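You operate a simulated robot arm through the tools that you are given. There is no shell and no other tool.

The job below is to be done with a simulated robot arm. You get a single attempt, and the scene is never put back.

Task
Put things in order on the top of the freezer lid. At the end: the white tissue packet (marked "TISSUES") is on the brown box; the orange clip stands on top of the apple jar; the white thermometer stands where the orange clip stood; the black post stands where the yellow pears can stood; the yellow pears can from the top of the freezer lid stands where the white thermometer stood; whatever was shut is shut again. Leave all else as you found it, and nothing knocked over.

It is judged by the outcome, as a careful person would: the job done as asked, and still so three seconds after it is handed in. It fails if anything else is knocked over, pushed out of place, dropped, spilled or broken. A push-on lid holds only when it is set on centred and level and pressed home; a screw cap is set on level and turned clockwise until tight.

Robot
A 7-joint arm with a two-finger parallel gripper, fixed in place. Base frame: the origin is at the foot of the arm, x ahead of it, y to its left, z up; the work surface is at about z = -13. Readings come in mm, rad, newtons and seconds.
With the tool pointing down near the work surface it reaches from about 240 to 620 mm from the base axis. Its first joint turns from -1.152 to 1.152 rad. Payload 2.6 kg.
The TCP is the grasp point between the finger pads, 30 mm short of the fingertips. In the tool frame z runs along the fingers and y along their closing line. Largest opening 94 mm; finger width 28, thickness 10; the body of the gripper, 50 by 96 mm, starts 55 mm behind the TCP.
Orientation is that of the tool frame in the base frame, as a unit quaternion [x, y, z, w]. With the fingers straight down and closing along the base's y, the tool's x points along the base's -x, its y along +y and its z along -z.

Tools
- The arm moves only by the tool nudge_tool. Its argument "steps" is text: rows parted by semicolons, each of 7 numbers parted by spaces: the shift along the tool's x, y, z in mm, then the turn, a rotation vector about the tool's x, y, z in rad, then the closure, from 0 (fully open) to 1 (shut). In form: tx ty tz wx wy wz claw; .... A call has 1 to 20 rows; each row shifts and turns the commanded pose from where the row before left it, along the tool's axes as they then stand. Each row takes 0.2 s and may step no farther than 50 mm and 0.15 rad from the row before; otherwise, or with a gripper value out of range, the whole call is refused. A pose out of reach is approached as far as the arm can. The call stops where the force on the tool passes 40 N (or 10 N more than at its start, if that is more) or the arm is blocked; 0.2 s more then pass. Each finger travels about 72 mm/s and halts on what it meets, pressing with about 30 N; the grip force reading is that of the motor and also rises with nothing between the fingers. The clock runs only during rows and for 0.2 s after the last one: add rows that do not move to give the fingers time. It gives the time, the measured TCP pose, the force on the tool (base axes), the opening and the grip force at its end, in the units of the frame above (readings bear some noise), with the torque about the TCP (base axes, N m) and any sound that the robot's microphone picked up.
- Cameras (640 x 400 px; columns grow to the right, rows downward): "scene" is fixed at [43.2, 441.8, 559.5]; the picture's right is [-0.68, -0.73, 0.00], its down [-0.43, 0.40, -0.81] and it looks along [0.59, -0.55, -0.59] (base axes); focal length 253 px, centre (320, 200). "wrist" rides on the gripper at [76, 14, -102] in the tool frame; the picture's right is [-0.18, 0.98, 0.00], its down [-0.75, -0.14, -0.64] and it looks along [-0.63, -0.12, 0.77] (tool axes); focal length 243 px, centre (320, 200). There is no depth. A picture from a camera that has moved, and an enlarged one, comes with that camera's place and axes in the base frame and with its lens.
- capture(camera): a new picture of that camera. It takes no simulated time.
- zoom(camera, box): a new picture of the part [left, top, right, bottom] of that camera's present view, enlarged. It takes no simulated time.
- hand_in(): hands the job in; it is judged then, once.

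Nothing tells you positions but the pictures and the camera data. Unless the task says otherwise, let go and move clear before handing in.

The tools are called after "Request:" as a command line: name --argument value ..., lists and objects as JSON in quotes. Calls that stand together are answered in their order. nudge_tool: Moves the arm, as the interface text tells. Its arguments: {"type":"object","properties":{"steps":{"type":"string"}},"required":["steps"]} The other tools are called the same way: capture (camera) takes a picture; zoom (camera, box) takes an enlarged picture of a part of a camera's view; hand_in () hands the job in.

At the start:

```text
time_s: 0.0
tool_pos: [255.9, 256.3, 393.3]
ee_rot: [0.0, 1.0, 0.001, 0.0]
contact_force: [0.1, -0.4, 0.2]
wrist_torque: [0.0, 0.01, -0.02]
opening: 94.0
grip_force: 0.1
```

scene: 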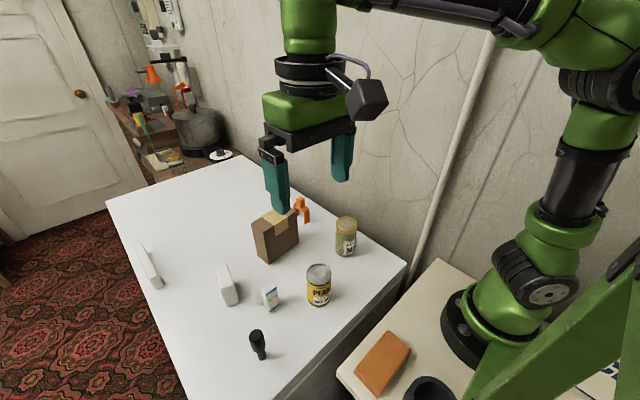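
wrist: 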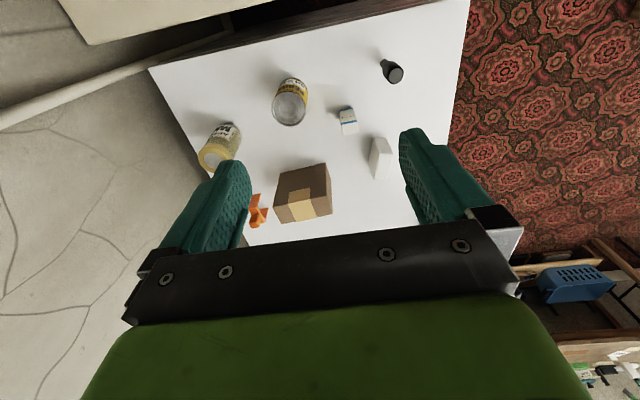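

I see a white freezer lid with a brown box, orange clip, jar, pears can, tissue packet, a white block or two and a black post. I'll zoom in to identify each object before moving.

Request:
zoom --camera "scene" --box '[200, 180, 400, 305]'

Request:
zoom --camera "scene" --box '[100, 220, 300, 345]'

Request:
zoom --camera "scene" --box '[220, 250, 380, 350]'

Request:
zoom --camera "wrist" --box '[180, 40, 420, 190]'

Request:
zoom --camera "scene" --box '[320, 300, 480, 400]'

Request:
zoom --camera "scene" --box '[80, 0, 280, 180]'

```text
3.20 times, centred on (300, 242) of scene
camera zoom: at [43.2, 441.8, 559.5], right [-0.68, -0.73, 0.0], down [-0.43, 0.4, -0.81], along [0.59, -0.55, -0.59], focal length 810 px, centre (384, 64)
```

zoom: 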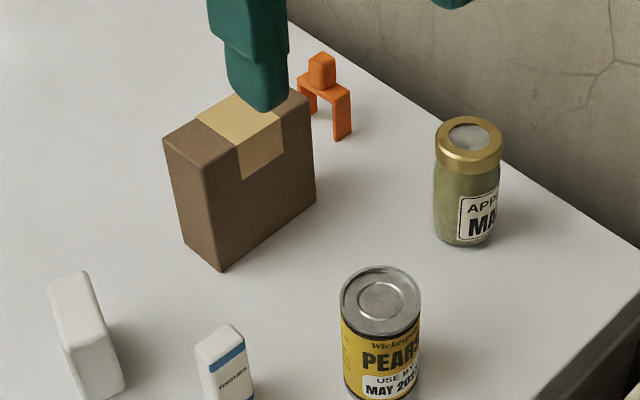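

```text
3.20 times, centred on (200, 282) of scene
camera zoom: at [43.2, 441.8, 559.5], right [-0.68, -0.73, 0.0], down [-0.43, 0.4, -0.81], along [0.59, -0.55, -0.59], focal length 810 px, centre (704, -64)
```

zoom: 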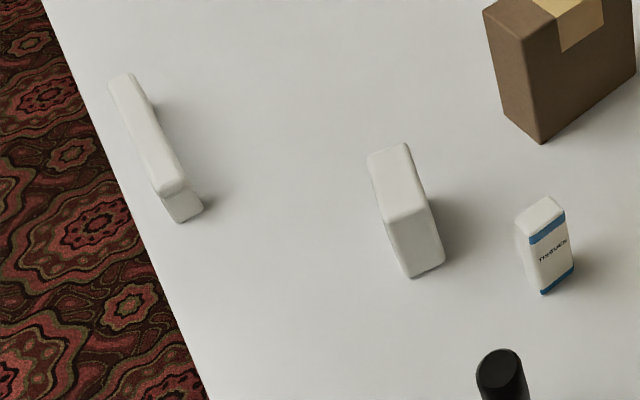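

```text
4.00 times, centred on (300, 300) of scene
camera zoom: at [43.2, 441.8, 559.5], right [-0.68, -0.73, 0.0], down [-0.43, 0.4, -0.81], along [0.59, -0.55, -0.59], focal length 1012 px, centre (400, -200)
```

zoom: 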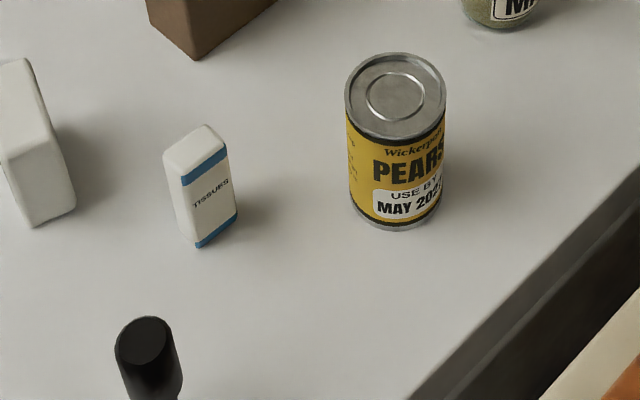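

```text
2.67 times, centred on (300, 115) of wrist
camera zoom: at [178.4, 269.1, 497.6], right [0.18, 0.98, 0.0], down [0.75, -0.14, 0.64], along [0.63, -0.12, -0.77], focal length 647 px, centre (373, 427)
```

zoom: 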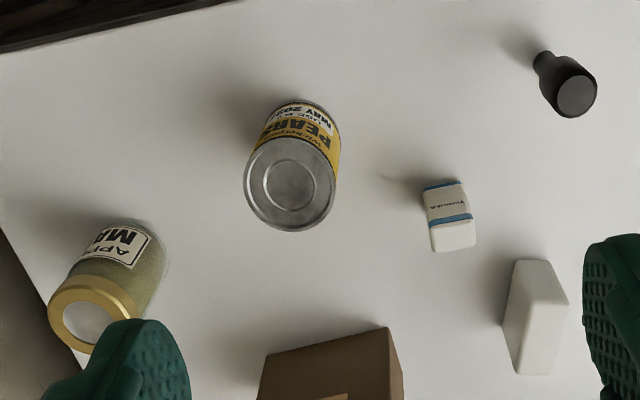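

```text
4.00 times, centred on (400, 350) of scene
camera zoom: at [43.2, 441.8, 559.5], right [-0.68, -0.73, 0.0], down [-0.43, 0.4, -0.81], along [0.59, -0.55, -0.59], focal length 1012 px, centre (0, -400)
```

zoom: 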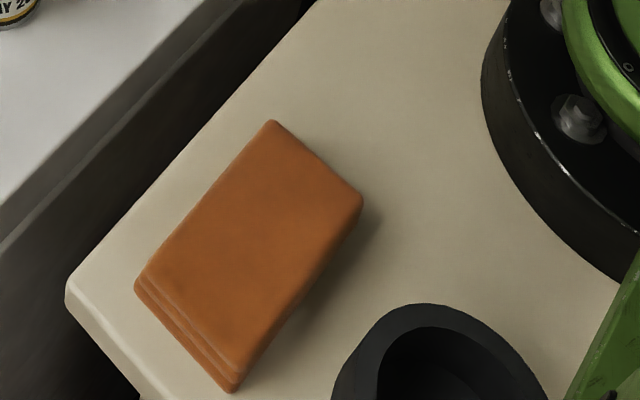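

```text
2.22 times, centred on (180, 90) of scene
camera zoom: at [43.2, 441.8, 559.5], right [-0.68, -0.73, 0.0], down [-0.43, 0.4, -0.81], along [0.59, -0.55, -0.59], focal length 562 px, centre (631, 444)
```

zoom: 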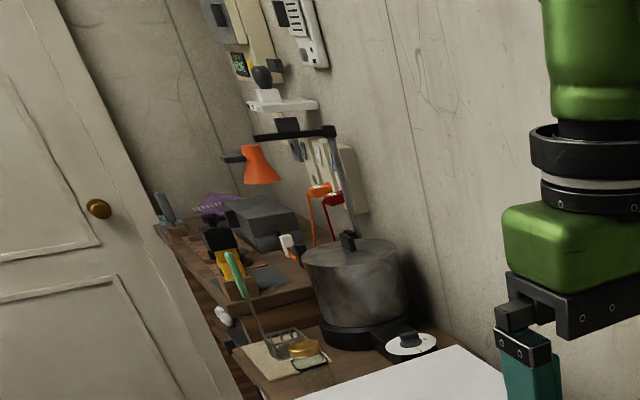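

The two white items to the left are unlabelled from here: the near one is around (455, 357) and the far one looks out of reach. The can is near (305, 200), the jar near (372, 38), the clip near (550, 35) and the box near (513, 172). Next I'll move the wrist camera for closer views.

Request:
nudge_tool --steps "-18 -39 23 0 0 0 0; -18 -39 23 0 0 0 0; -18 -39 23 0 0 0 0; -18 -39 23 0 0 0 0; 0 0 0 0 0 0 0"

Request:
capture --camera "wrist"

Request:
capture --camera "scene"

```text
time_s: 1.2
tool_pos: [326.0, 98.5, 301.7]
ee_rot: [-0.001, 1.0, 0.0, 0.0]
contact_force: [0.6, 0.7, -0.2]
wrist_torque: [-0.02, -0.01, -0.03]
opening: 94.1
grip_force: 0.1
```

```text
taken
camera wrist: at [249.5, 112.4, 406.5], right [0.18, 0.98, 0.0], down [0.75, -0.14, 0.64], along [0.63, -0.12, -0.77], focal length 243 px, centre (320, 200)
```

wrist: 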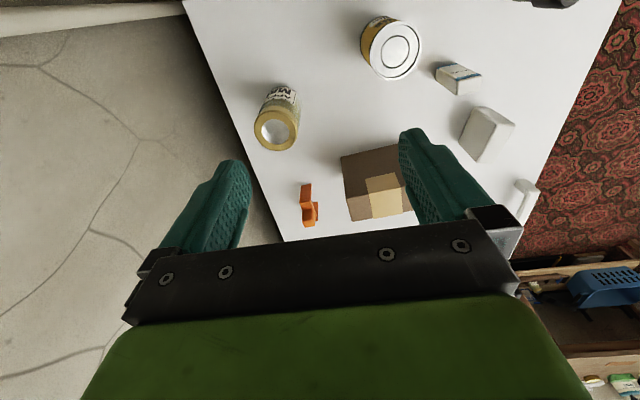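

```text
taken
```

scene: 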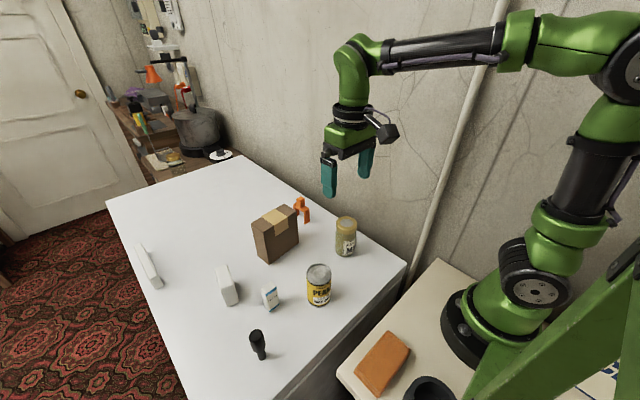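

The scene is unobstructed now, so I'll zoom in on each item to get their shapes and positions.

Request:
zoom --camera "wrist" --box '[240, 130, 400, 230]'

Request:
zoom --camera "wrist" --box '[400, 50, 560, 150]'

Request:
zoom --camera "scene" --box '[240, 185, 380, 273]'

Request:
zoom --camera "scene" --box '[120, 230, 260, 318]'

Request:
zoom --camera "scene" --box '[230, 280, 360, 370]'

```text
4.00 times, centred on (320, 180) of wrist
camera zoom: at [249.5, 112.4, 406.5], right [0.18, 0.98, 0.0], down [0.75, -0.14, 0.64], along [0.63, -0.12, -0.77], focal length 970 px, centre (320, 280)
```

zoom: 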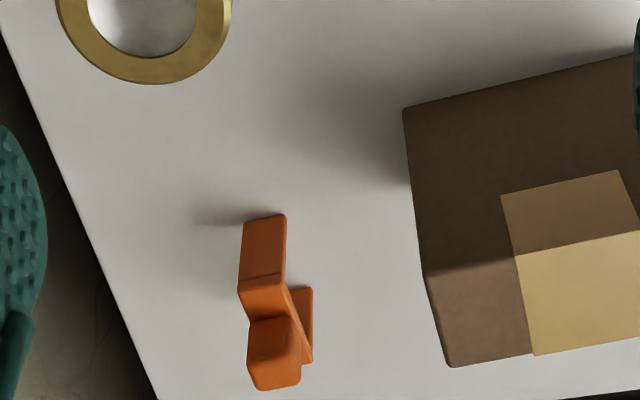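

```text
4.00 times, centred on (480, 100) of wrist
camera zoom: at [249.5, 112.4, 406.5], right [0.18, 0.98, 0.0], down [0.75, -0.14, 0.64], along [0.63, -0.12, -0.77], focal length 970 px, centre (-320, 600)
```

zoom: 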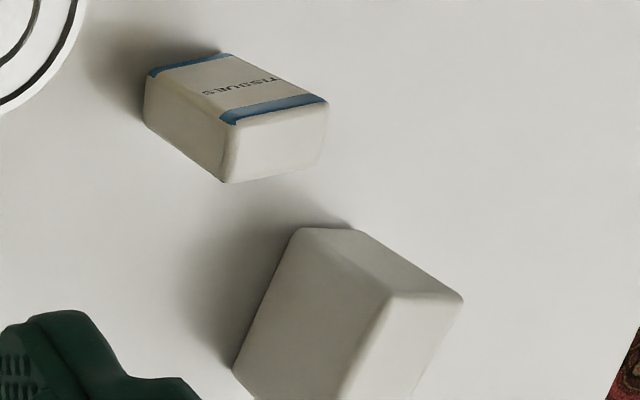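

```text
4.55 times, centred on (310, 229) of scene
camera zoom: at [43.2, 441.8, 559.5], right [-0.68, -0.73, 0.0], down [-0.43, 0.4, -0.81], along [0.59, -0.55, -0.59], focal length 1150 px, centre (366, 68)
```

zoom: 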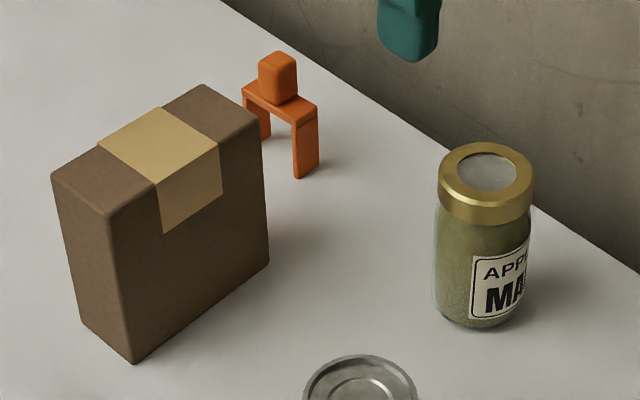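

```text
4.55 times, centred on (190, 274) of scene
camera zoom: at [43.2, 441.8, 559.5], right [-0.68, -0.73, 0.0], down [-0.43, 0.4, -0.81], along [0.59, -0.55, -0.59], focal length 1150 px, centre (911, -136)
```

zoom: 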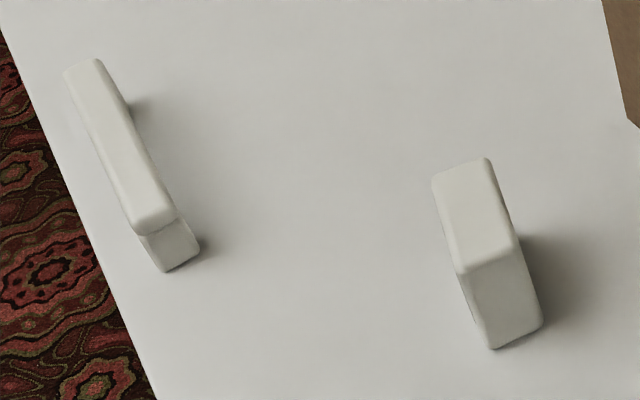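

```text
4.44 times, centred on (295, 325) of scene
camera zoom: at [43.2, 441.8, 559.5], right [-0.68, -0.73, 0.0], down [-0.43, 0.4, -0.81], along [0.59, -0.55, -0.59], focal length 1124 px, centre (431, -356)
```

zoom: 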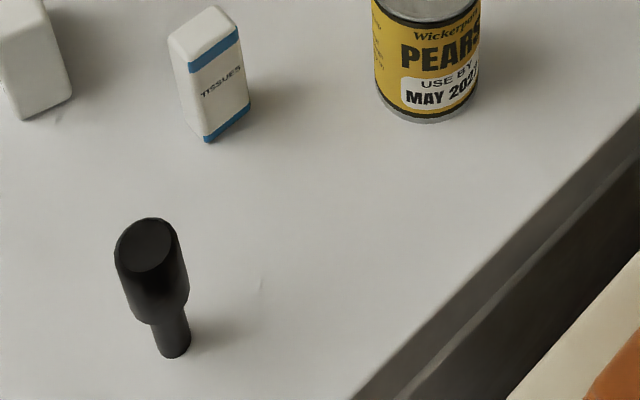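

The far white bar at the lid's edge looks like the freezer's handle, so the near white block should be the thermometer. I'll move in to look closely at the clip and the jar lid.

Request:
nudge_tool --steps "-28.5 -12 25.5 0 0 0 0; -28.5 -12 25.5 0 0 0 0; -28.5 -12 25.5 0 0 0 0; -28.5 -12 25.5 0 0 0 0; 0 0 0 0 0 0 0"

Request:
capture --camera "wrist"

Request:
zoom --camera "wrist" --box '[256, 140, 384, 220]'

```text
time_s: 2.4
tool_pos: [440.3, 52.1, 198.6]
ee_rot: [-0.002, 1.0, -0.001, 0.0]
contact_force: [0.1, 0.1, 0.8]
wrist_torque: [0.0, -0.04, 0.02]
opening: 93.9
grip_force: 0.1
```

```text
taken
camera wrist: at [364.5, 65.4, 302.8], right [0.18, 0.98, 0.0], down [0.75, -0.14, 0.64], along [0.63, -0.12, -0.77], focal length 243 px, centre (320, 200)
```

wrist: 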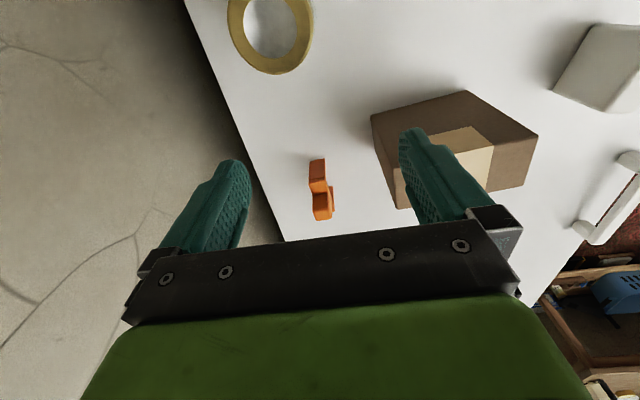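

```text
5.00 times, centred on (320, 180) of wrist
camera zoom: at [364.5, 65.4, 302.8], right [0.18, 0.98, 0.0], down [0.75, -0.14, 0.64], along [0.63, -0.12, -0.77], focal length 1213 px, centre (320, 300)
```

zoom: 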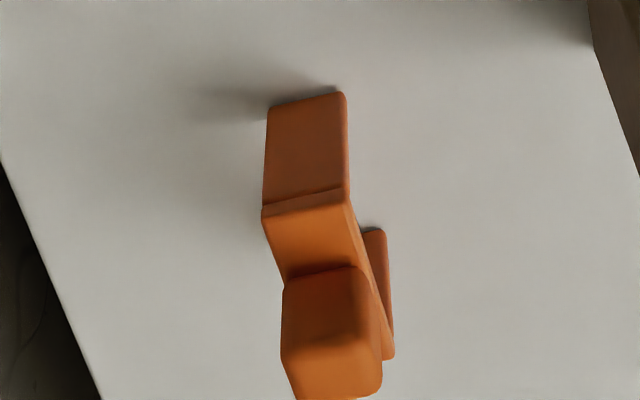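

The handle shape of the far bar is confirmed. The clip runs along x from about 546 to 604 at y about 28, with its bridge at about z = 45. Now I'll measure the jar lid from straight behind it.

Request:
nudge_tool --steps "37.5 -3 -7.75 0 0 0 0; 37.5 -3 -7.75 0 0 0 0; 37.5 -3 -7.75 0 0 0 0; 37.5 -3 -7.75 0 0 0 0; 0 0 0 0 0 0 0"

Request:
capture --camera "wrist"

Request:
zoom --camera "wrist" --box '[256, 140, 384, 220]'

Request:
zoom --camera "scene" --box '[290, 190, 370, 270]'

```text
time_s: 3.6
tool_pos: [290.9, 39.7, 231.2]
ee_rot: [0.0, 1.0, 0.0, 0.0]
contact_force: [0.9, 0.2, -0.2]
wrist_torque: [-0.03, 0.0, 0.03]
opening: 94.0
grip_force: 0.1
```

```text
taken
camera wrist: at [214.6, 53.0, 335.3], right [0.18, 0.98, 0.0], down [0.75, -0.14, 0.64], along [0.63, -0.12, -0.77], focal length 243 px, centre (320, 200)
```

wrist: 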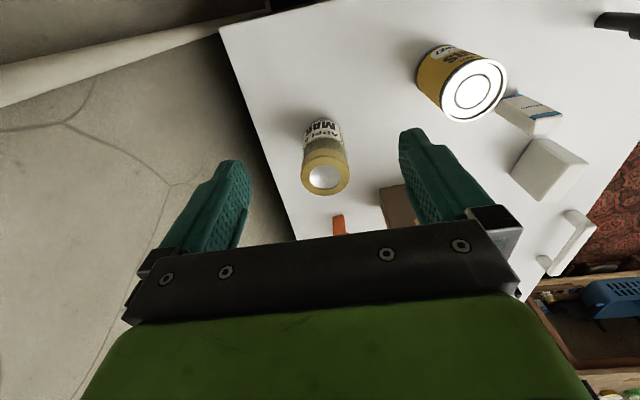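

```text
5.00 times, centred on (320, 180) of wrist
camera zoom: at [214.6, 53.0, 335.3], right [0.18, 0.98, 0.0], down [0.75, -0.14, 0.64], along [0.63, -0.12, -0.77], focal length 1213 px, centre (320, 300)
```

zoom: 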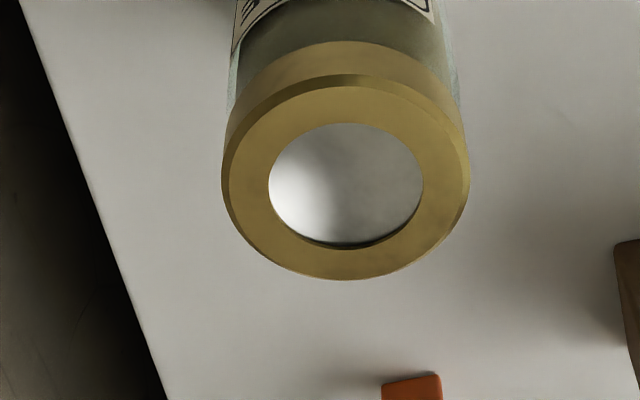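

```text
5.00 times, centred on (330, 230) of scene
camera zoom: at [43.2, 441.8, 559.5], right [-0.68, -0.73, 0.0], down [-0.43, 0.4, -0.81], along [0.59, -0.55, -0.59], focal length 1265 px, centre (270, 50)
```

zoom: 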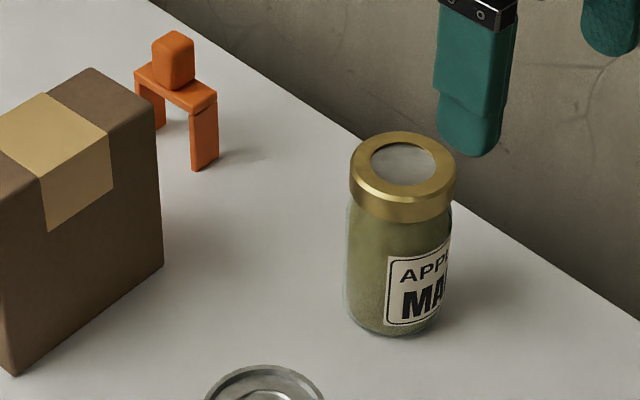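

The jar lid has an outer diameter of about 57 mm with a slightly recessed centre disc, so the clip's legs (span about 58 mm) must sit centred on the ring. Next I'll look at the thermometer, tissue and post from closer.

Request:
nudge_tool --steps "-5.7 41.5 0 0 0 0 0; -5.7 41.5 0 0 0 0 0; -5.7 41.5 0 0 0 0 0; -5.7 41.5 0 0 0 0 0; -5.7 41.5 0 0 0 0 0; -5.7 41.5 0 0 0 0 0; -5.7 41.5 0 0 0 0 0; 0 0 0 0 0 0 0"

Request:
capture --camera "wrist"

Request:
zoom --camera "wrist" --box '[240, 60, 400, 240]'

```text
time_s: 5.4
tool_pos: [331.1, 332.0, 231.3]
ee_rot: [-0.001, 1.0, 0.001, 0.0]
contact_force: [-0.5, 0.1, 0.3]
wrist_torque: [-0.01, 0.02, -0.03]
opening: 93.9
grip_force: 0.1
```

```text
taken
camera wrist: at [254.7, 344.4, 334.9], right [0.18, 0.98, 0.0], down [0.75, -0.14, 0.64], along [0.63, -0.12, -0.77], focal length 243 px, centre (320, 200)
```

wrist: 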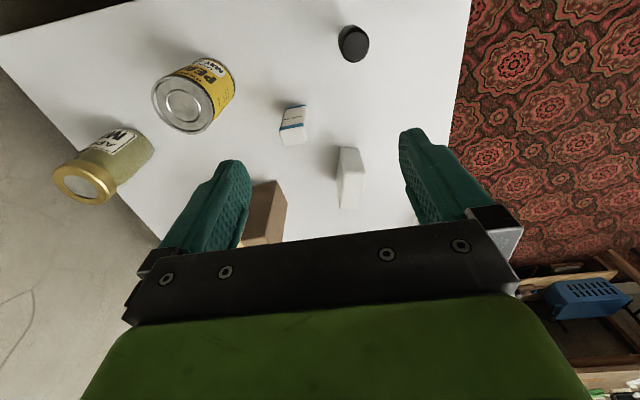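

```text
2.22 times, centred on (320, 150) of wrist
camera zoom: at [254.7, 344.4, 334.9], right [0.18, 0.98, 0.0], down [0.75, -0.14, 0.64], along [0.63, -0.12, -0.77], focal length 539 px, centre (320, 311)
```

zoom: 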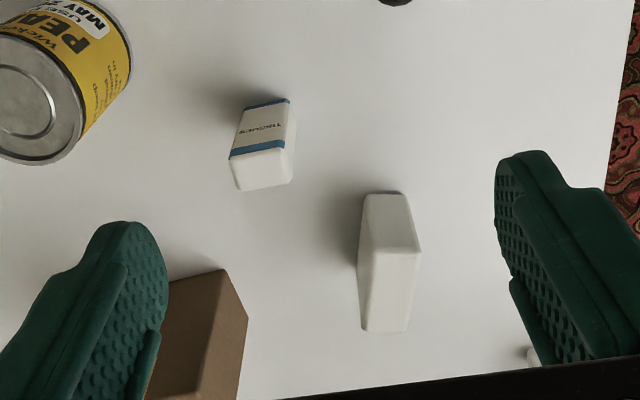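

Request:
zoom --camera "wrist" --box '[266, 90, 394, 220]'

Request:
zoom --camera "wrist" --box '[140, 10, 420, 150]'

Request:
zoom --camera "wrist" --box '[310, 10, 400, 80]'

Request:
capture --camera "scene"

```text
3.08 times, centred on (330, 155) of wrist
camera zoom: at [254.7, 344.4, 334.9], right [0.18, 0.98, 0.0], down [0.75, -0.14, 0.64], along [0.63, -0.12, -0.77], focal length 746 px, centre (289, 338)
```

zoom: 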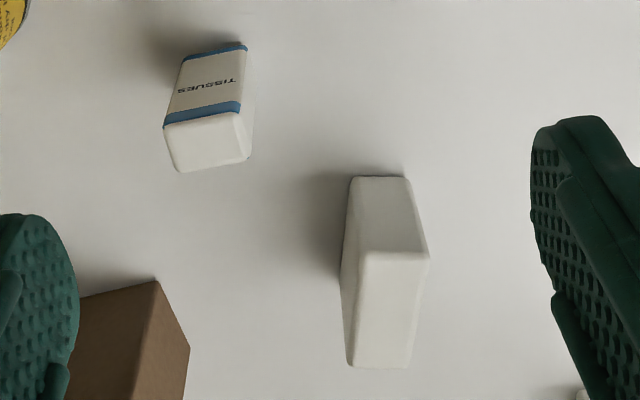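

```text
2.29 times, centred on (280, 80) of wrist
camera zoom: at [254.7, 344.4, 334.9], right [0.18, 0.98, 0.0], down [0.75, -0.14, 0.64], along [0.63, -0.12, -0.77], focal length 555 px, centre (411, 474)
```

zoom: 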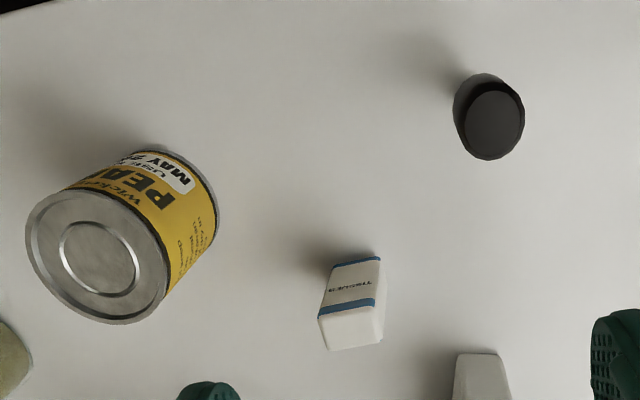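

```text
5.71 times, centred on (355, 45) of wrist
camera zoom: at [254.7, 344.4, 334.9], right [0.18, 0.98, 0.0], down [0.75, -0.14, 0.64], along [0.63, -0.12, -0.77], focal length 1386 px, centre (120, 1086)
```

zoom: 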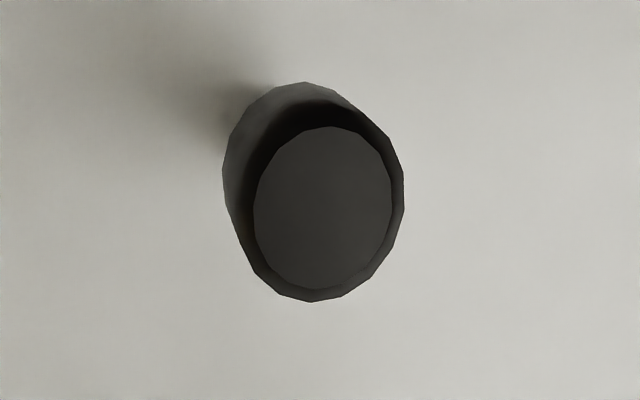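

```text
taken
```

scene: 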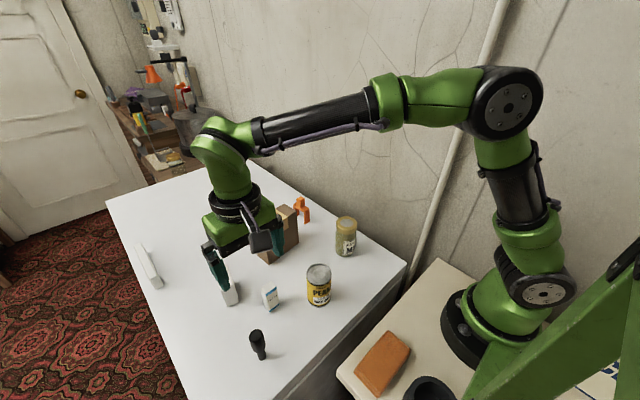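

The thermometer is about 28 x 65 x 70 mm, centred near (476, 349) with about -11° yaw. The tissue packet is near (375, 289), the post near (294, 370), and the can is about 57 mm across. I'll start with the clip and move above it with the gripper open.

Request:
nudge_tool --steps "-27.1 -33.8 5.7 0 0 0 0; -27.1 -33.8 5.7 0 0 0 0; -27.1 -33.8 5.7 0 0 0 0; -27.1 -33.8 5.7 0 0 0 0; -27.1 -33.8 5.7 0 0 0 0; -27.1 -33.8 5.7 0 0 0 0; -27.1 -33.8 5.7 0 0 0 0; -27.1 -33.8 5.7 0 0 0 0; -27.1 -33.8 5.7 0 0 0 0; 0 0 0 0 0 0 0"

Request:
capture --camera "wrist"

Request:
zoom --camera "wrist" --box '[256, 70, 384, 150]'

Request:
capture --camera "scene"

```text
time_s: 7.6
tool_pos: [575.6, 25.9, 179.3]
ee_rot: [0.0, 1.0, 0.0, 0.0]
contact_force: [0.1, -1.1, 0.0]
wrist_torque: [0.02, -0.01, -0.04]
opening: 94.0
grip_force: 0.1
```

```text
taken
camera wrist: at [499.0, 39.4, 283.0], right [0.18, 0.98, 0.0], down [0.75, -0.14, 0.64], along [0.63, -0.12, -0.77], focal length 243 px, centre (320, 200)
```

wrist: 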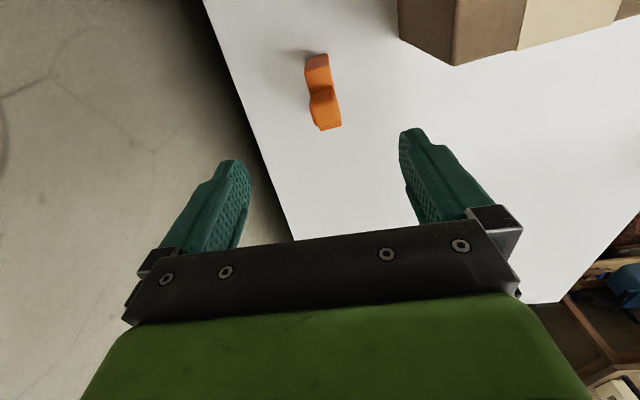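

```text
5.00 times, centred on (320, 110) of wrist
camera zoom: at [499.0, 39.4, 283.0], right [0.18, 0.98, 0.0], down [0.75, -0.14, 0.64], along [0.63, -0.12, -0.77], focal length 1213 px, centre (320, 650)
```

zoom: 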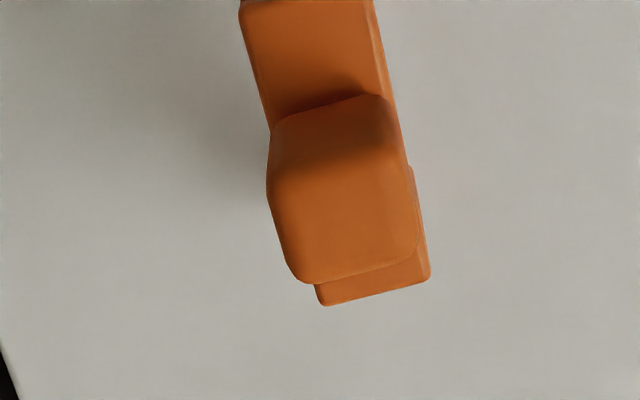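

```text
taken
```

scene: 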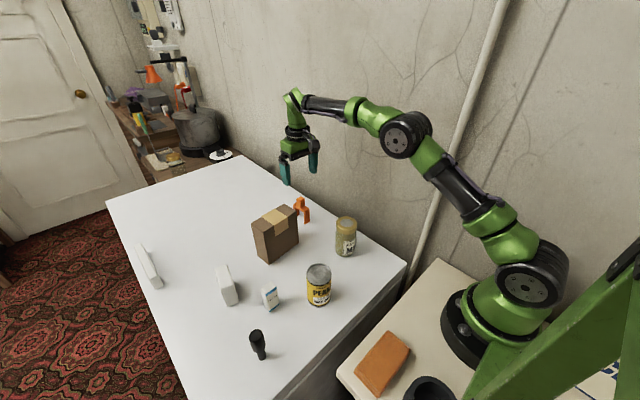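

The clip's knob is centred at about (575, 29) with about 4° yaw. I'll align to it and descend part way, then check the alignment.

Request:
nudge_tool --steps "0.6 3.4 0 0 0 -0.073 0; 0 0 25 0 0 0 0; 0 0 25 0 0 0 0; 0 0 0 0 0 0 0"

Request:
capture --camera "wrist"

Request:
zoom --camera "wrist" --box '[256, 90, 384, 170]'

Request:
zoom --camera "scene" --box '[250, 130, 370, 230]'

```text
time_s: 8.6
tool_pos: [575.0, 31.1, 129.5]
ee_rot: [-0.036, 0.999, 0.0, 0.0]
contact_force: [0.2, -0.7, -0.2]
wrist_torque: [0.0, -0.02, 0.02]
opening: 94.3
grip_force: 0.0
```

```text
taken
camera wrist: at [497.7, 38.2, 232.7], right [0.11, 0.99, 0.0], down [0.76, -0.09, 0.64], along [0.64, -0.07, -0.77], focal length 243 px, centre (320, 200)
```

wrist: 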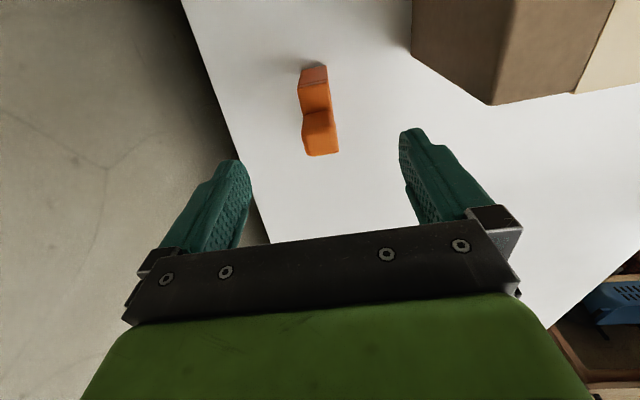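

```text
5.00 times, centred on (320, 130) of wrist
camera zoom: at [497.7, 38.2, 232.7], right [0.11, 0.99, 0.0], down [0.76, -0.09, 0.64], along [0.64, -0.07, -0.77], focal length 1213 px, centre (320, 550)
```

zoom: 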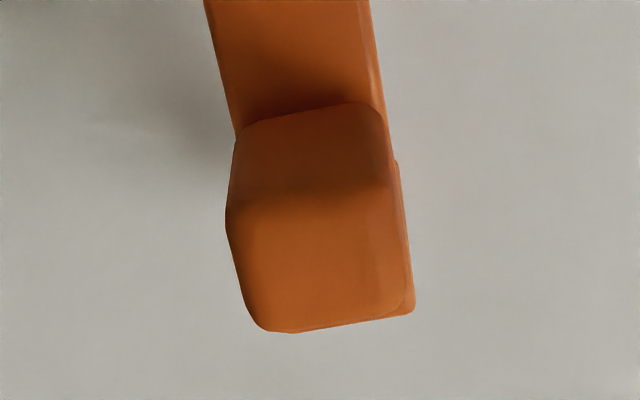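

```text
4.00 times, centred on (310, 180) of scene
camera zoom: at [43.2, 441.8, 559.5], right [-0.68, -0.73, 0.0], down [-0.43, 0.4, -0.81], along [0.59, -0.55, -0.59], focal length 1012 px, centre (360, 280)
```

zoom: 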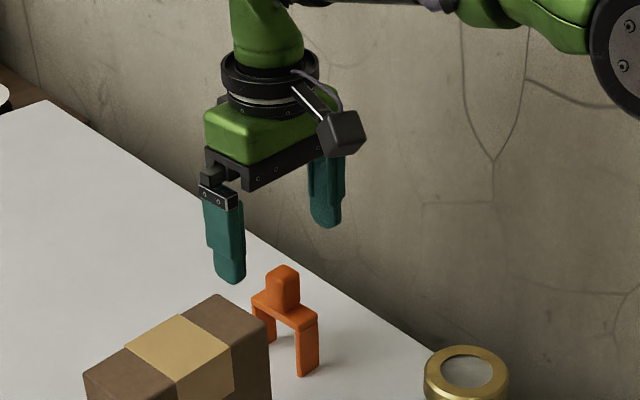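

The clip is well centred between the fingers. I'll descend to the knob and close the gripper.

Request:
nudge_tool --steps "0 0 20 0 0 0 0; 0 0 20 0 0 0 0; 0 0 9 0 0 0 0; 0 0 0 0 0 0 0.5; 0 0 0 0 0 0 0.8; 0 0 0 0 0 0 1; 0 0 0 0 0 0 1; 0 0 0 0 0 0 1"

Request:
capture --camera "wrist"

Request:
zoom --camera "scene" --box '[250, 130, 370, 230]'

```text
time_s: 10.4
tool_pos: [574.2, 29.6, 81.7]
ee_rot: [-0.036, 0.999, 0.0, 0.0]
contact_force: [-0.5, -0.2, -0.1]
wrist_torque: [-0.03, 0.04, -0.01]
opening: 27.1
grip_force: 30.1
```

```text
taken
camera wrist: at [497.0, 37.8, 184.4], right [0.11, 0.99, 0.0], down [0.76, -0.09, 0.64], along [0.64, -0.07, -0.77], focal length 243 px, centre (320, 200)
```

wrist: 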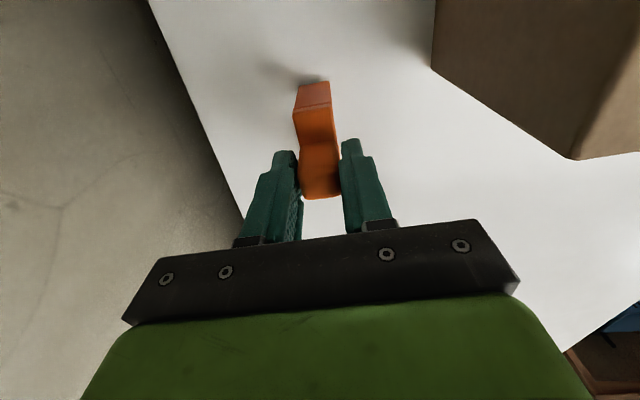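

```text
4.00 times, centred on (310, 180) of scene
camera zoom: at [43.2, 441.8, 559.5], right [-0.68, -0.73, 0.0], down [-0.43, 0.4, -0.81], along [0.59, -0.55, -0.59], focal length 1012 px, centre (360, 280)
```

zoom: 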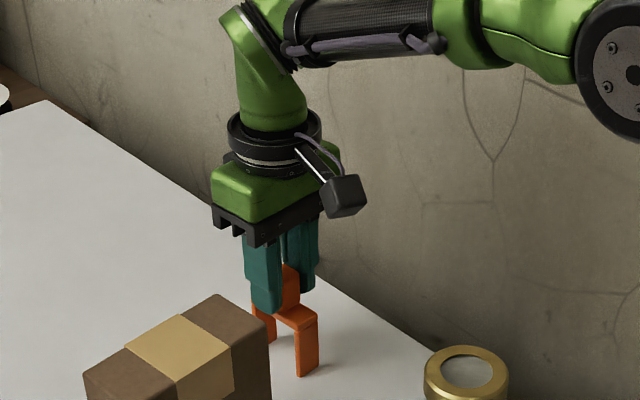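

The grip reads 27 mm and 30 N, so the knob is held. I'll lift gently, then carry it towards the jar but offset to the side, so I can measure the jar lid with the camera.

Request:
nudge_tool --steps "0 0 -5 0 0 0 1; 0 0 -10 0 0 0 1; 0 0 -30 0 0 0 1; 0 0 -40 0 0 0 1; 0 0 -40 0 0 0 1; 0 0 -40 0 0 0 1; 0 0 0 0 0 0 1"

Request:
capture --camera "wrist"

Request:
capture --camera "scene"

```text
time_s: 12.0
tool_pos: [574.4, 28.4, 245.0]
ee_rot: [-0.038, 0.999, -0.001, 0.001]
contact_force: [-1.0, -0.3, -0.9]
wrist_torque: [-0.02, 0.01, -0.03]
opening: 27.0
grip_force: 30.3
```

```text
taken
camera wrist: at [497.3, 37.6, 348.9], right [0.11, 0.99, 0.0], down [0.76, -0.08, 0.64], along [0.64, -0.07, -0.77], focal length 243 px, centre (320, 200)
```

wrist: 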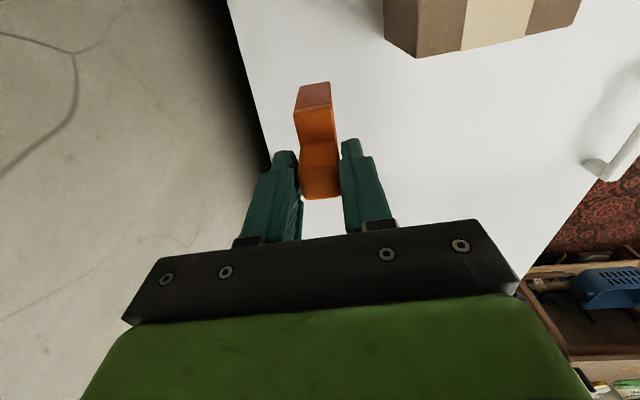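

```text
taken
```

scene: 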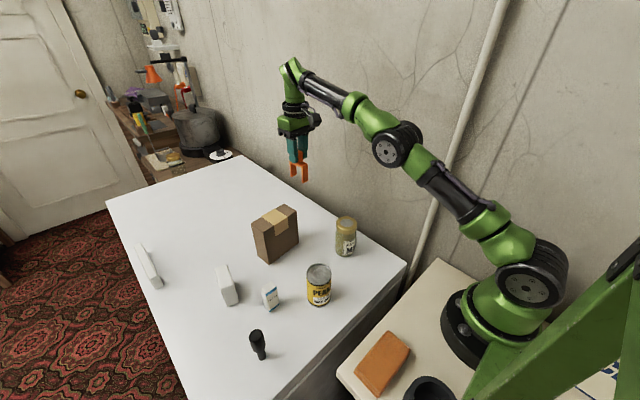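

The clip is lifted cleanly and upright. I'll carry it beside the jar (offset in y) to measure the lid.

Request:
nudge_tool --steps "0 0 -10 0 0 0.073 1; 33.2 13.7 -3 0 0 0 1; 33.2 13.7 -3 0 0 0 1; 33.2 13.7 -3 0 0 0 1; 33.2 13.7 -3 0 0 0 1; 33.2 13.7 -3 0 0 0 1; 33.2 13.7 0 0 0 0 1; 0 0 0 0 0 0 1"

Request:
capture --camera "wrist"

Request:
zoom --camera "wrist" --box '[190, 60, 350, 160]'

```text
time_s: 13.8
tool_pos: [525.0, 130.6, 325.5]
ee_rot: [0.0, 1.0, 0.001, 0.0]
contact_force: [0.2, 0.6, -1.2]
wrist_torque: [0.0, -0.01, 0.0]
opening: 26.9
grip_force: 30.4
out of reach, approached as far as the arm can: row 2, 3, 4, 5, 6, 7
```

```text
taken
camera wrist: at [447.8, 143.6, 428.8], right [0.18, 0.98, 0.0], down [0.75, -0.14, 0.64], along [0.63, -0.12, -0.77], focal length 243 px, centre (320, 200)
```

wrist: 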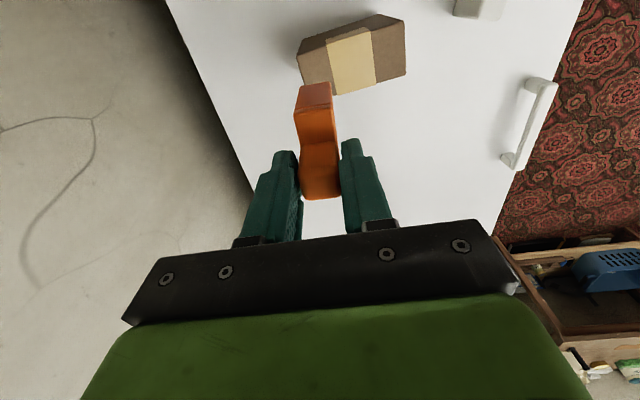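

```text
4.00 times, centred on (270, 110) of wrist
camera zoom: at [447.8, 143.6, 428.8], right [0.18, 0.98, 0.0], down [0.75, -0.14, 0.64], along [0.63, -0.12, -0.77], focal length 970 px, centre (520, 560)
```

zoom: 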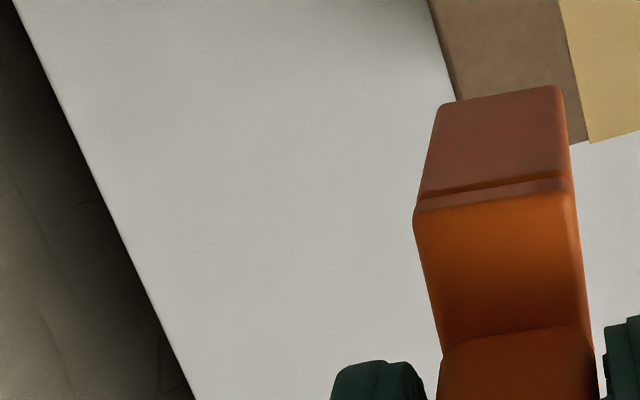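

The arm reported rows out of reach and ended at (525, 131, 326) instead of the commanded point. The clip is still held, so I'll send a zero move to see where the command stands.

Request:
nudge_tool --steps "0 0 0 0 0 0 1; 0 0 0 0 0 0 1"

Request:
capture --camera "scene"

```text
time_s: 14.4
tool_pos: [525.7, 130.0, 324.9]
ee_rot: [0.0, 1.0, 0.001, 0.0]
contact_force: [0.4, 0.3, 0.4]
wrist_torque: [0.01, -0.01, 0.03]
opening: 27.0
grip_force: 30.3
```

```text
taken
```

scene: 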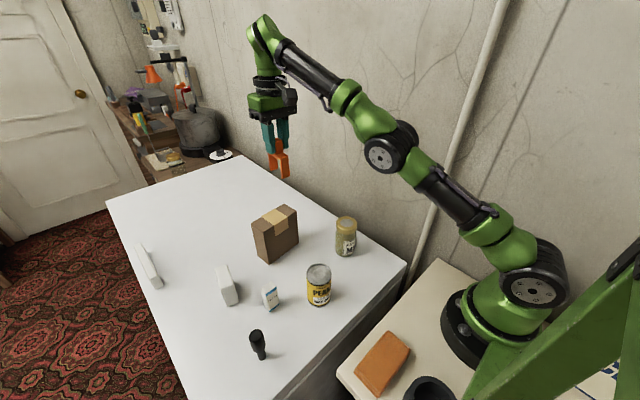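

The arm appears to have stretched almost straight and slid along its reach limit, with the clip still upright and held. I'll come back inward and down in small steps.

Request:
nudge_tool --steps "5 0 10 0 0 0 1; 5 0 10 0 0 0 1"

```text
time_s: 15.0
tool_pos: [515.7, 131.5, 305.2]
ee_rot: [0.0, 1.0, 0.0, 0.0]
contact_force: [-0.5, 0.4, -0.6]
wrist_torque: [-0.02, 0.02, 0.0]
opening: 26.9
grip_force: 29.7
```

That worked with no reach problem. I'll continue inward towards the measuring position beside the jar.

Request:
nudge_tool --steps "20 -3 10 0 0 0 1; 24 -3.6 8 0 0 0 1; 24 -3.6 6 0 0 0 1; 24 -3.6 5 0 0 0 1; 24 -3.6 3 0 0 0 1; 24 -3.6 3 0 0 0 1; 0 0 0 0 0 0 1"

Request:
capture --camera "wrist"

Request:
zoom --camera "wrist" --box '[190, 60, 350, 160]'

```text
time_s: 16.6
tool_pos: [373.5, 108.7, 270.8]
ee_rot: [-0.001, 1.0, 0.001, 0.0]
contact_force: [-0.9, 0.7, -0.1]
wrist_torque: [0.0, -0.01, -0.03]
opening: 27.0
grip_force: 30.0
```

```text
taken
camera wrist: at [297.8, 121.9, 374.5], right [0.18, 0.98, 0.0], down [0.75, -0.14, 0.64], along [0.63, -0.12, -0.77], focal length 243 px, centre (320, 200)
```

wrist: 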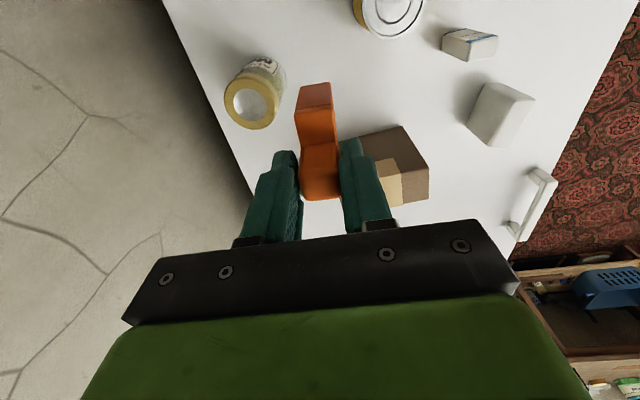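

```text
4.00 times, centred on (270, 110) of wrist
camera zoom: at [297.8, 121.9, 374.5], right [0.18, 0.98, 0.0], down [0.75, -0.14, 0.64], along [0.63, -0.12, -0.77], focal length 970 px, centre (520, 560)
```

zoom: 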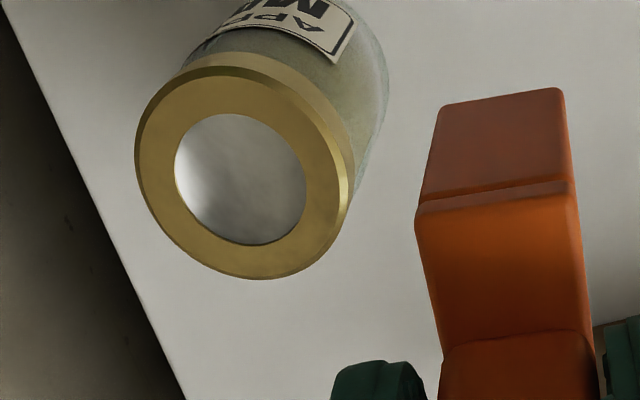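

Two independent wrist views put the jar lid centre at about (373.9, 28.7) with its top at about z = 100. I'll move the clip directly over it, stopping about 20 mm above the lid.

Request:
nudge_tool --steps "0.2 -20 0 0 0 0 1; 0.3 -20 0 0 0 0 1; 0.3 -20 0 0 0 0 1; 0.2 -19.7 0 0 0 0 1; 0 0 20 0 0 0 1; 0 0 20 0 0 0 1; 0 0 15 0 0 0 1; 0 0 0 0 0 0 1"

Request:
capture --camera "wrist"

Request:
zoom --camera "wrist" --box '[240, 60, 400, 160]'

Request:
zoom --camera "scene" --box '[290, 150, 410, 270]'

```text
time_s: 18.4
tool_pos: [373.3, 28.6, 214.9]
ee_rot: [0.001, 1.0, 0.0, 0.0]
contact_force: [1.1, 1.0, -0.7]
wrist_torque: [-0.04, -0.01, 0.0]
opening: 27.1
grip_force: 29.8
```

```text
taken
camera wrist: at [297.3, 42.5, 318.7], right [0.18, 0.98, 0.0], down [0.75, -0.14, 0.64], along [0.63, -0.12, -0.77], focal length 243 px, centre (320, 200)
```

wrist: 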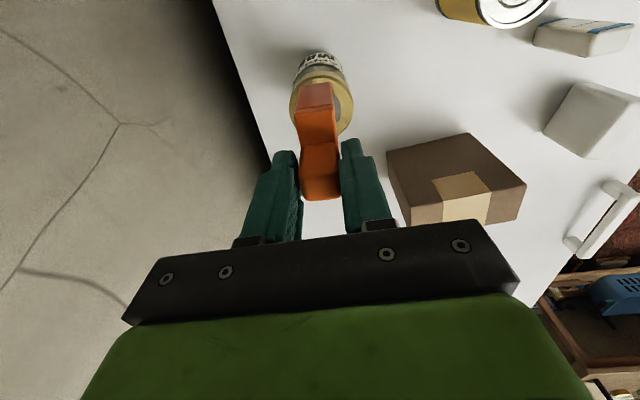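

```text
4.00 times, centred on (320, 110) of wrist
camera zoom: at [297.3, 42.5, 318.7], right [0.18, 0.98, 0.0], down [0.75, -0.14, 0.64], along [0.63, -0.12, -0.77], focal length 970 px, centre (320, 560)
```

zoom: 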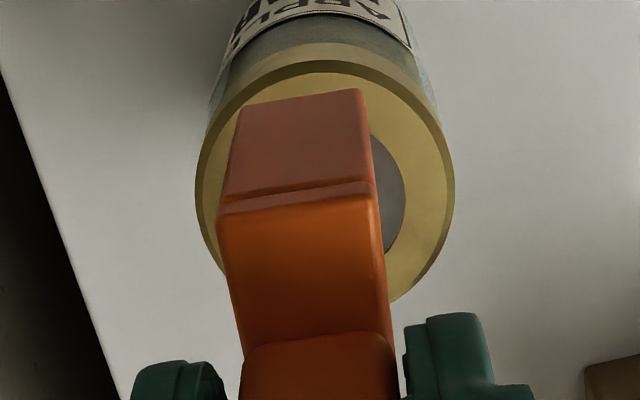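

```text
3.33 times, centred on (350, 210) of scene
camera zoom: at [43.2, 441.8, 559.5], right [-0.68, -0.73, 0.0], down [-0.43, 0.4, -0.81], along [0.59, -0.55, -0.59], focal length 843 px, centre (220, 167)
```

zoom: 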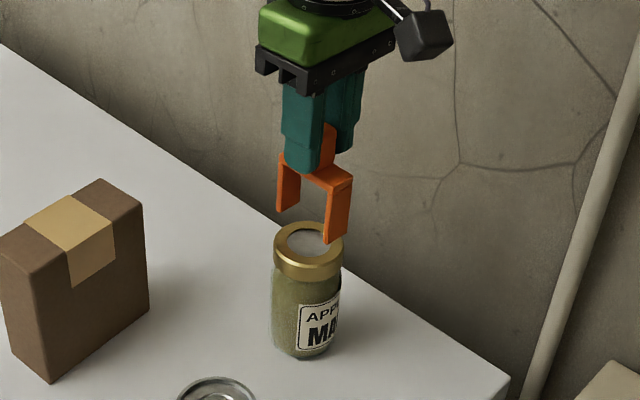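

The clip is centred to within about 1 mm. I'll check leg thickness and the gap with a closer zoom before lowering.

Request:
zoom --camera "scene" --box '[325, 190, 375, 240]'

Request:
zoom --camera "wrist" --box '[280, 70, 360, 150]'

```text
8.00 times, centred on (350, 215) of scene
camera zoom: at [43.2, 441.8, 559.5], right [-0.68, -0.73, 0.0], down [-0.43, 0.4, -0.81], along [0.59, -0.55, -0.59], focal length 2024 px, centre (80, 80)
```

zoom: 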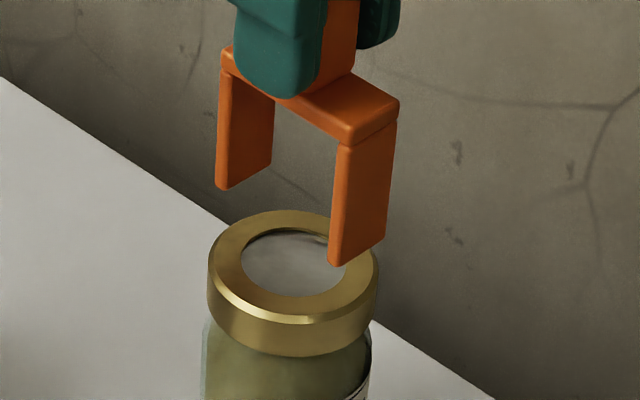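

```text
5.00 times, centred on (320, 110) of wrist
camera zoom: at [297.3, 42.5, 318.7], right [0.18, 0.98, 0.0], down [0.75, -0.14, 0.64], along [0.63, -0.12, -0.77], focal length 1213 px, centre (320, 650)
```

zoom: 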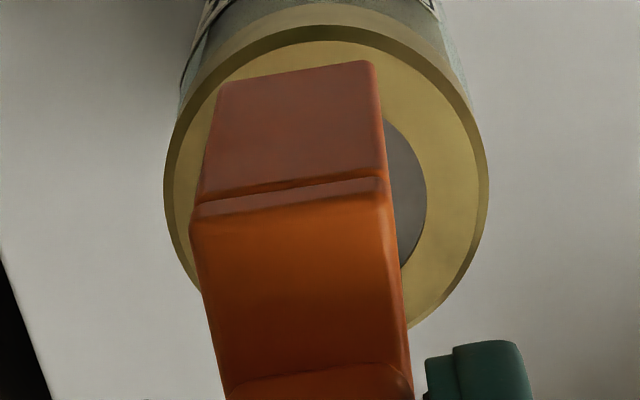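

The legs are about 6 mm thick and will land on the gold ring. I'll shift 0.8 mm back and lower 15 mm, then check.

Request:
nudge_tool --steps "0.8 0 5 0 0 0 1; 0 0 5 0 0 0 1; 0 0 5 0 0 0 1; 0 0 0 0 0 0 1"

Request:
zoom --camera "scene" --box '[325, 190, 375, 240]'

Request:
zoom --camera "wrist" --box '[280, 70, 360, 150]'

```text
time_s: 19.4
tool_pos: [373.2, 29.0, 199.5]
ee_rot: [0.0, 1.0, 0.0, 0.0]
contact_force: [1.0, 0.2, -0.8]
wrist_torque: [0.01, 0.01, -0.01]
opening: 27.0
grip_force: 30.3
```

```text
8.00 times, centred on (350, 215) of scene
camera zoom: at [43.2, 441.8, 559.5], right [-0.68, -0.73, 0.0], down [-0.43, 0.4, -0.81], along [0.59, -0.55, -0.59], focal length 2024 px, centre (80, 80)
```

zoom: 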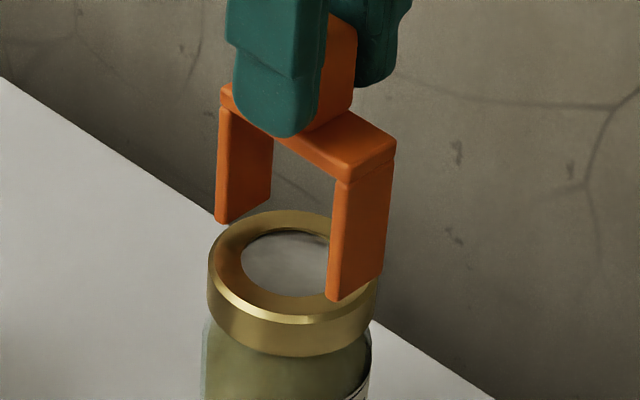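

```text
5.00 times, centred on (320, 110) of wrist
camera zoom: at [296.8, 42.5, 303.8], right [0.18, 0.98, 0.0], down [0.75, -0.14, 0.64], along [0.63, -0.12, -0.77], focal length 1213 px, centre (320, 650)
```

zoom: 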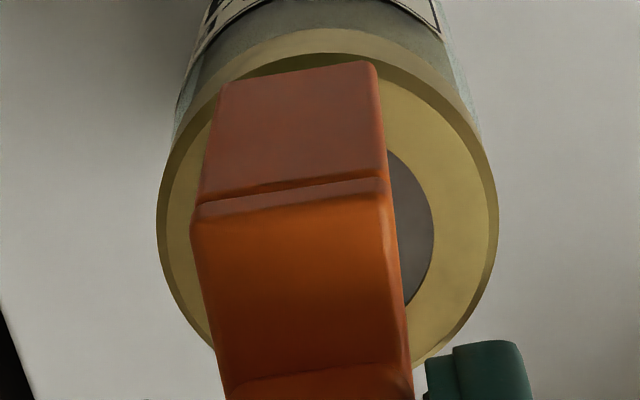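

Wrist and scene views differ by about 2 mm on the sideways alignment, so I'll zoom closer before the final lowering.

Request:
zoom --camera "scene" --box '[330, 200, 366, 226]'

Request:
zoom --camera "wrist" --box '[285, 75, 355, 125]'

```text
15.38 times, centred on (348, 213) of scene
camera zoom: at [43.2, 441.8, 559.5], right [-0.68, -0.73, 0.0], down [-0.43, 0.4, -0.81], along [0.59, -0.55, -0.59], focal length 3893 px, centre (-111, 0)
```

zoom: 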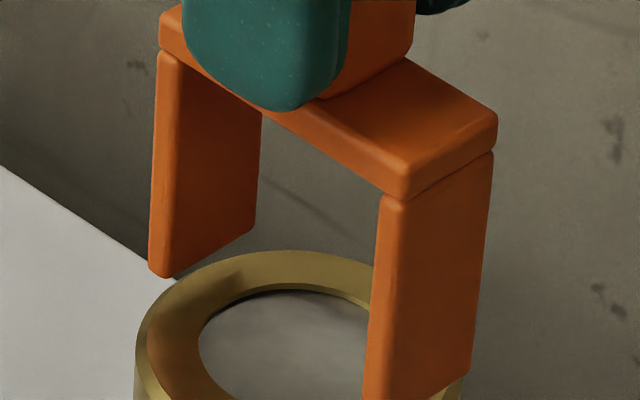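

```text
8.00 times, centred on (320, 100) of wrist
camera zoom: at [296.8, 42.5, 303.8], right [0.18, 0.98, 0.0], down [0.75, -0.14, 0.64], along [0.63, -0.12, -0.77], focal length 1941 px, centre (320, 1000)
```

zoom: 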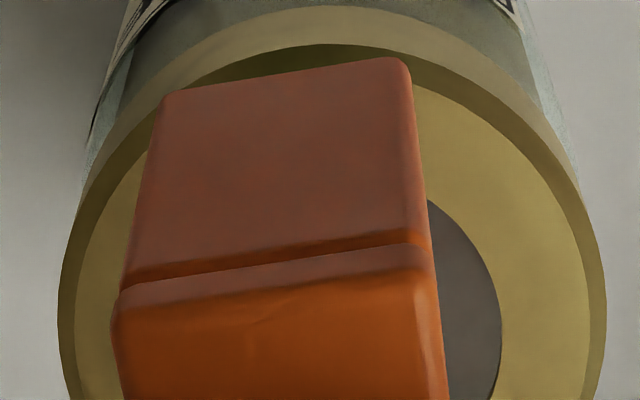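

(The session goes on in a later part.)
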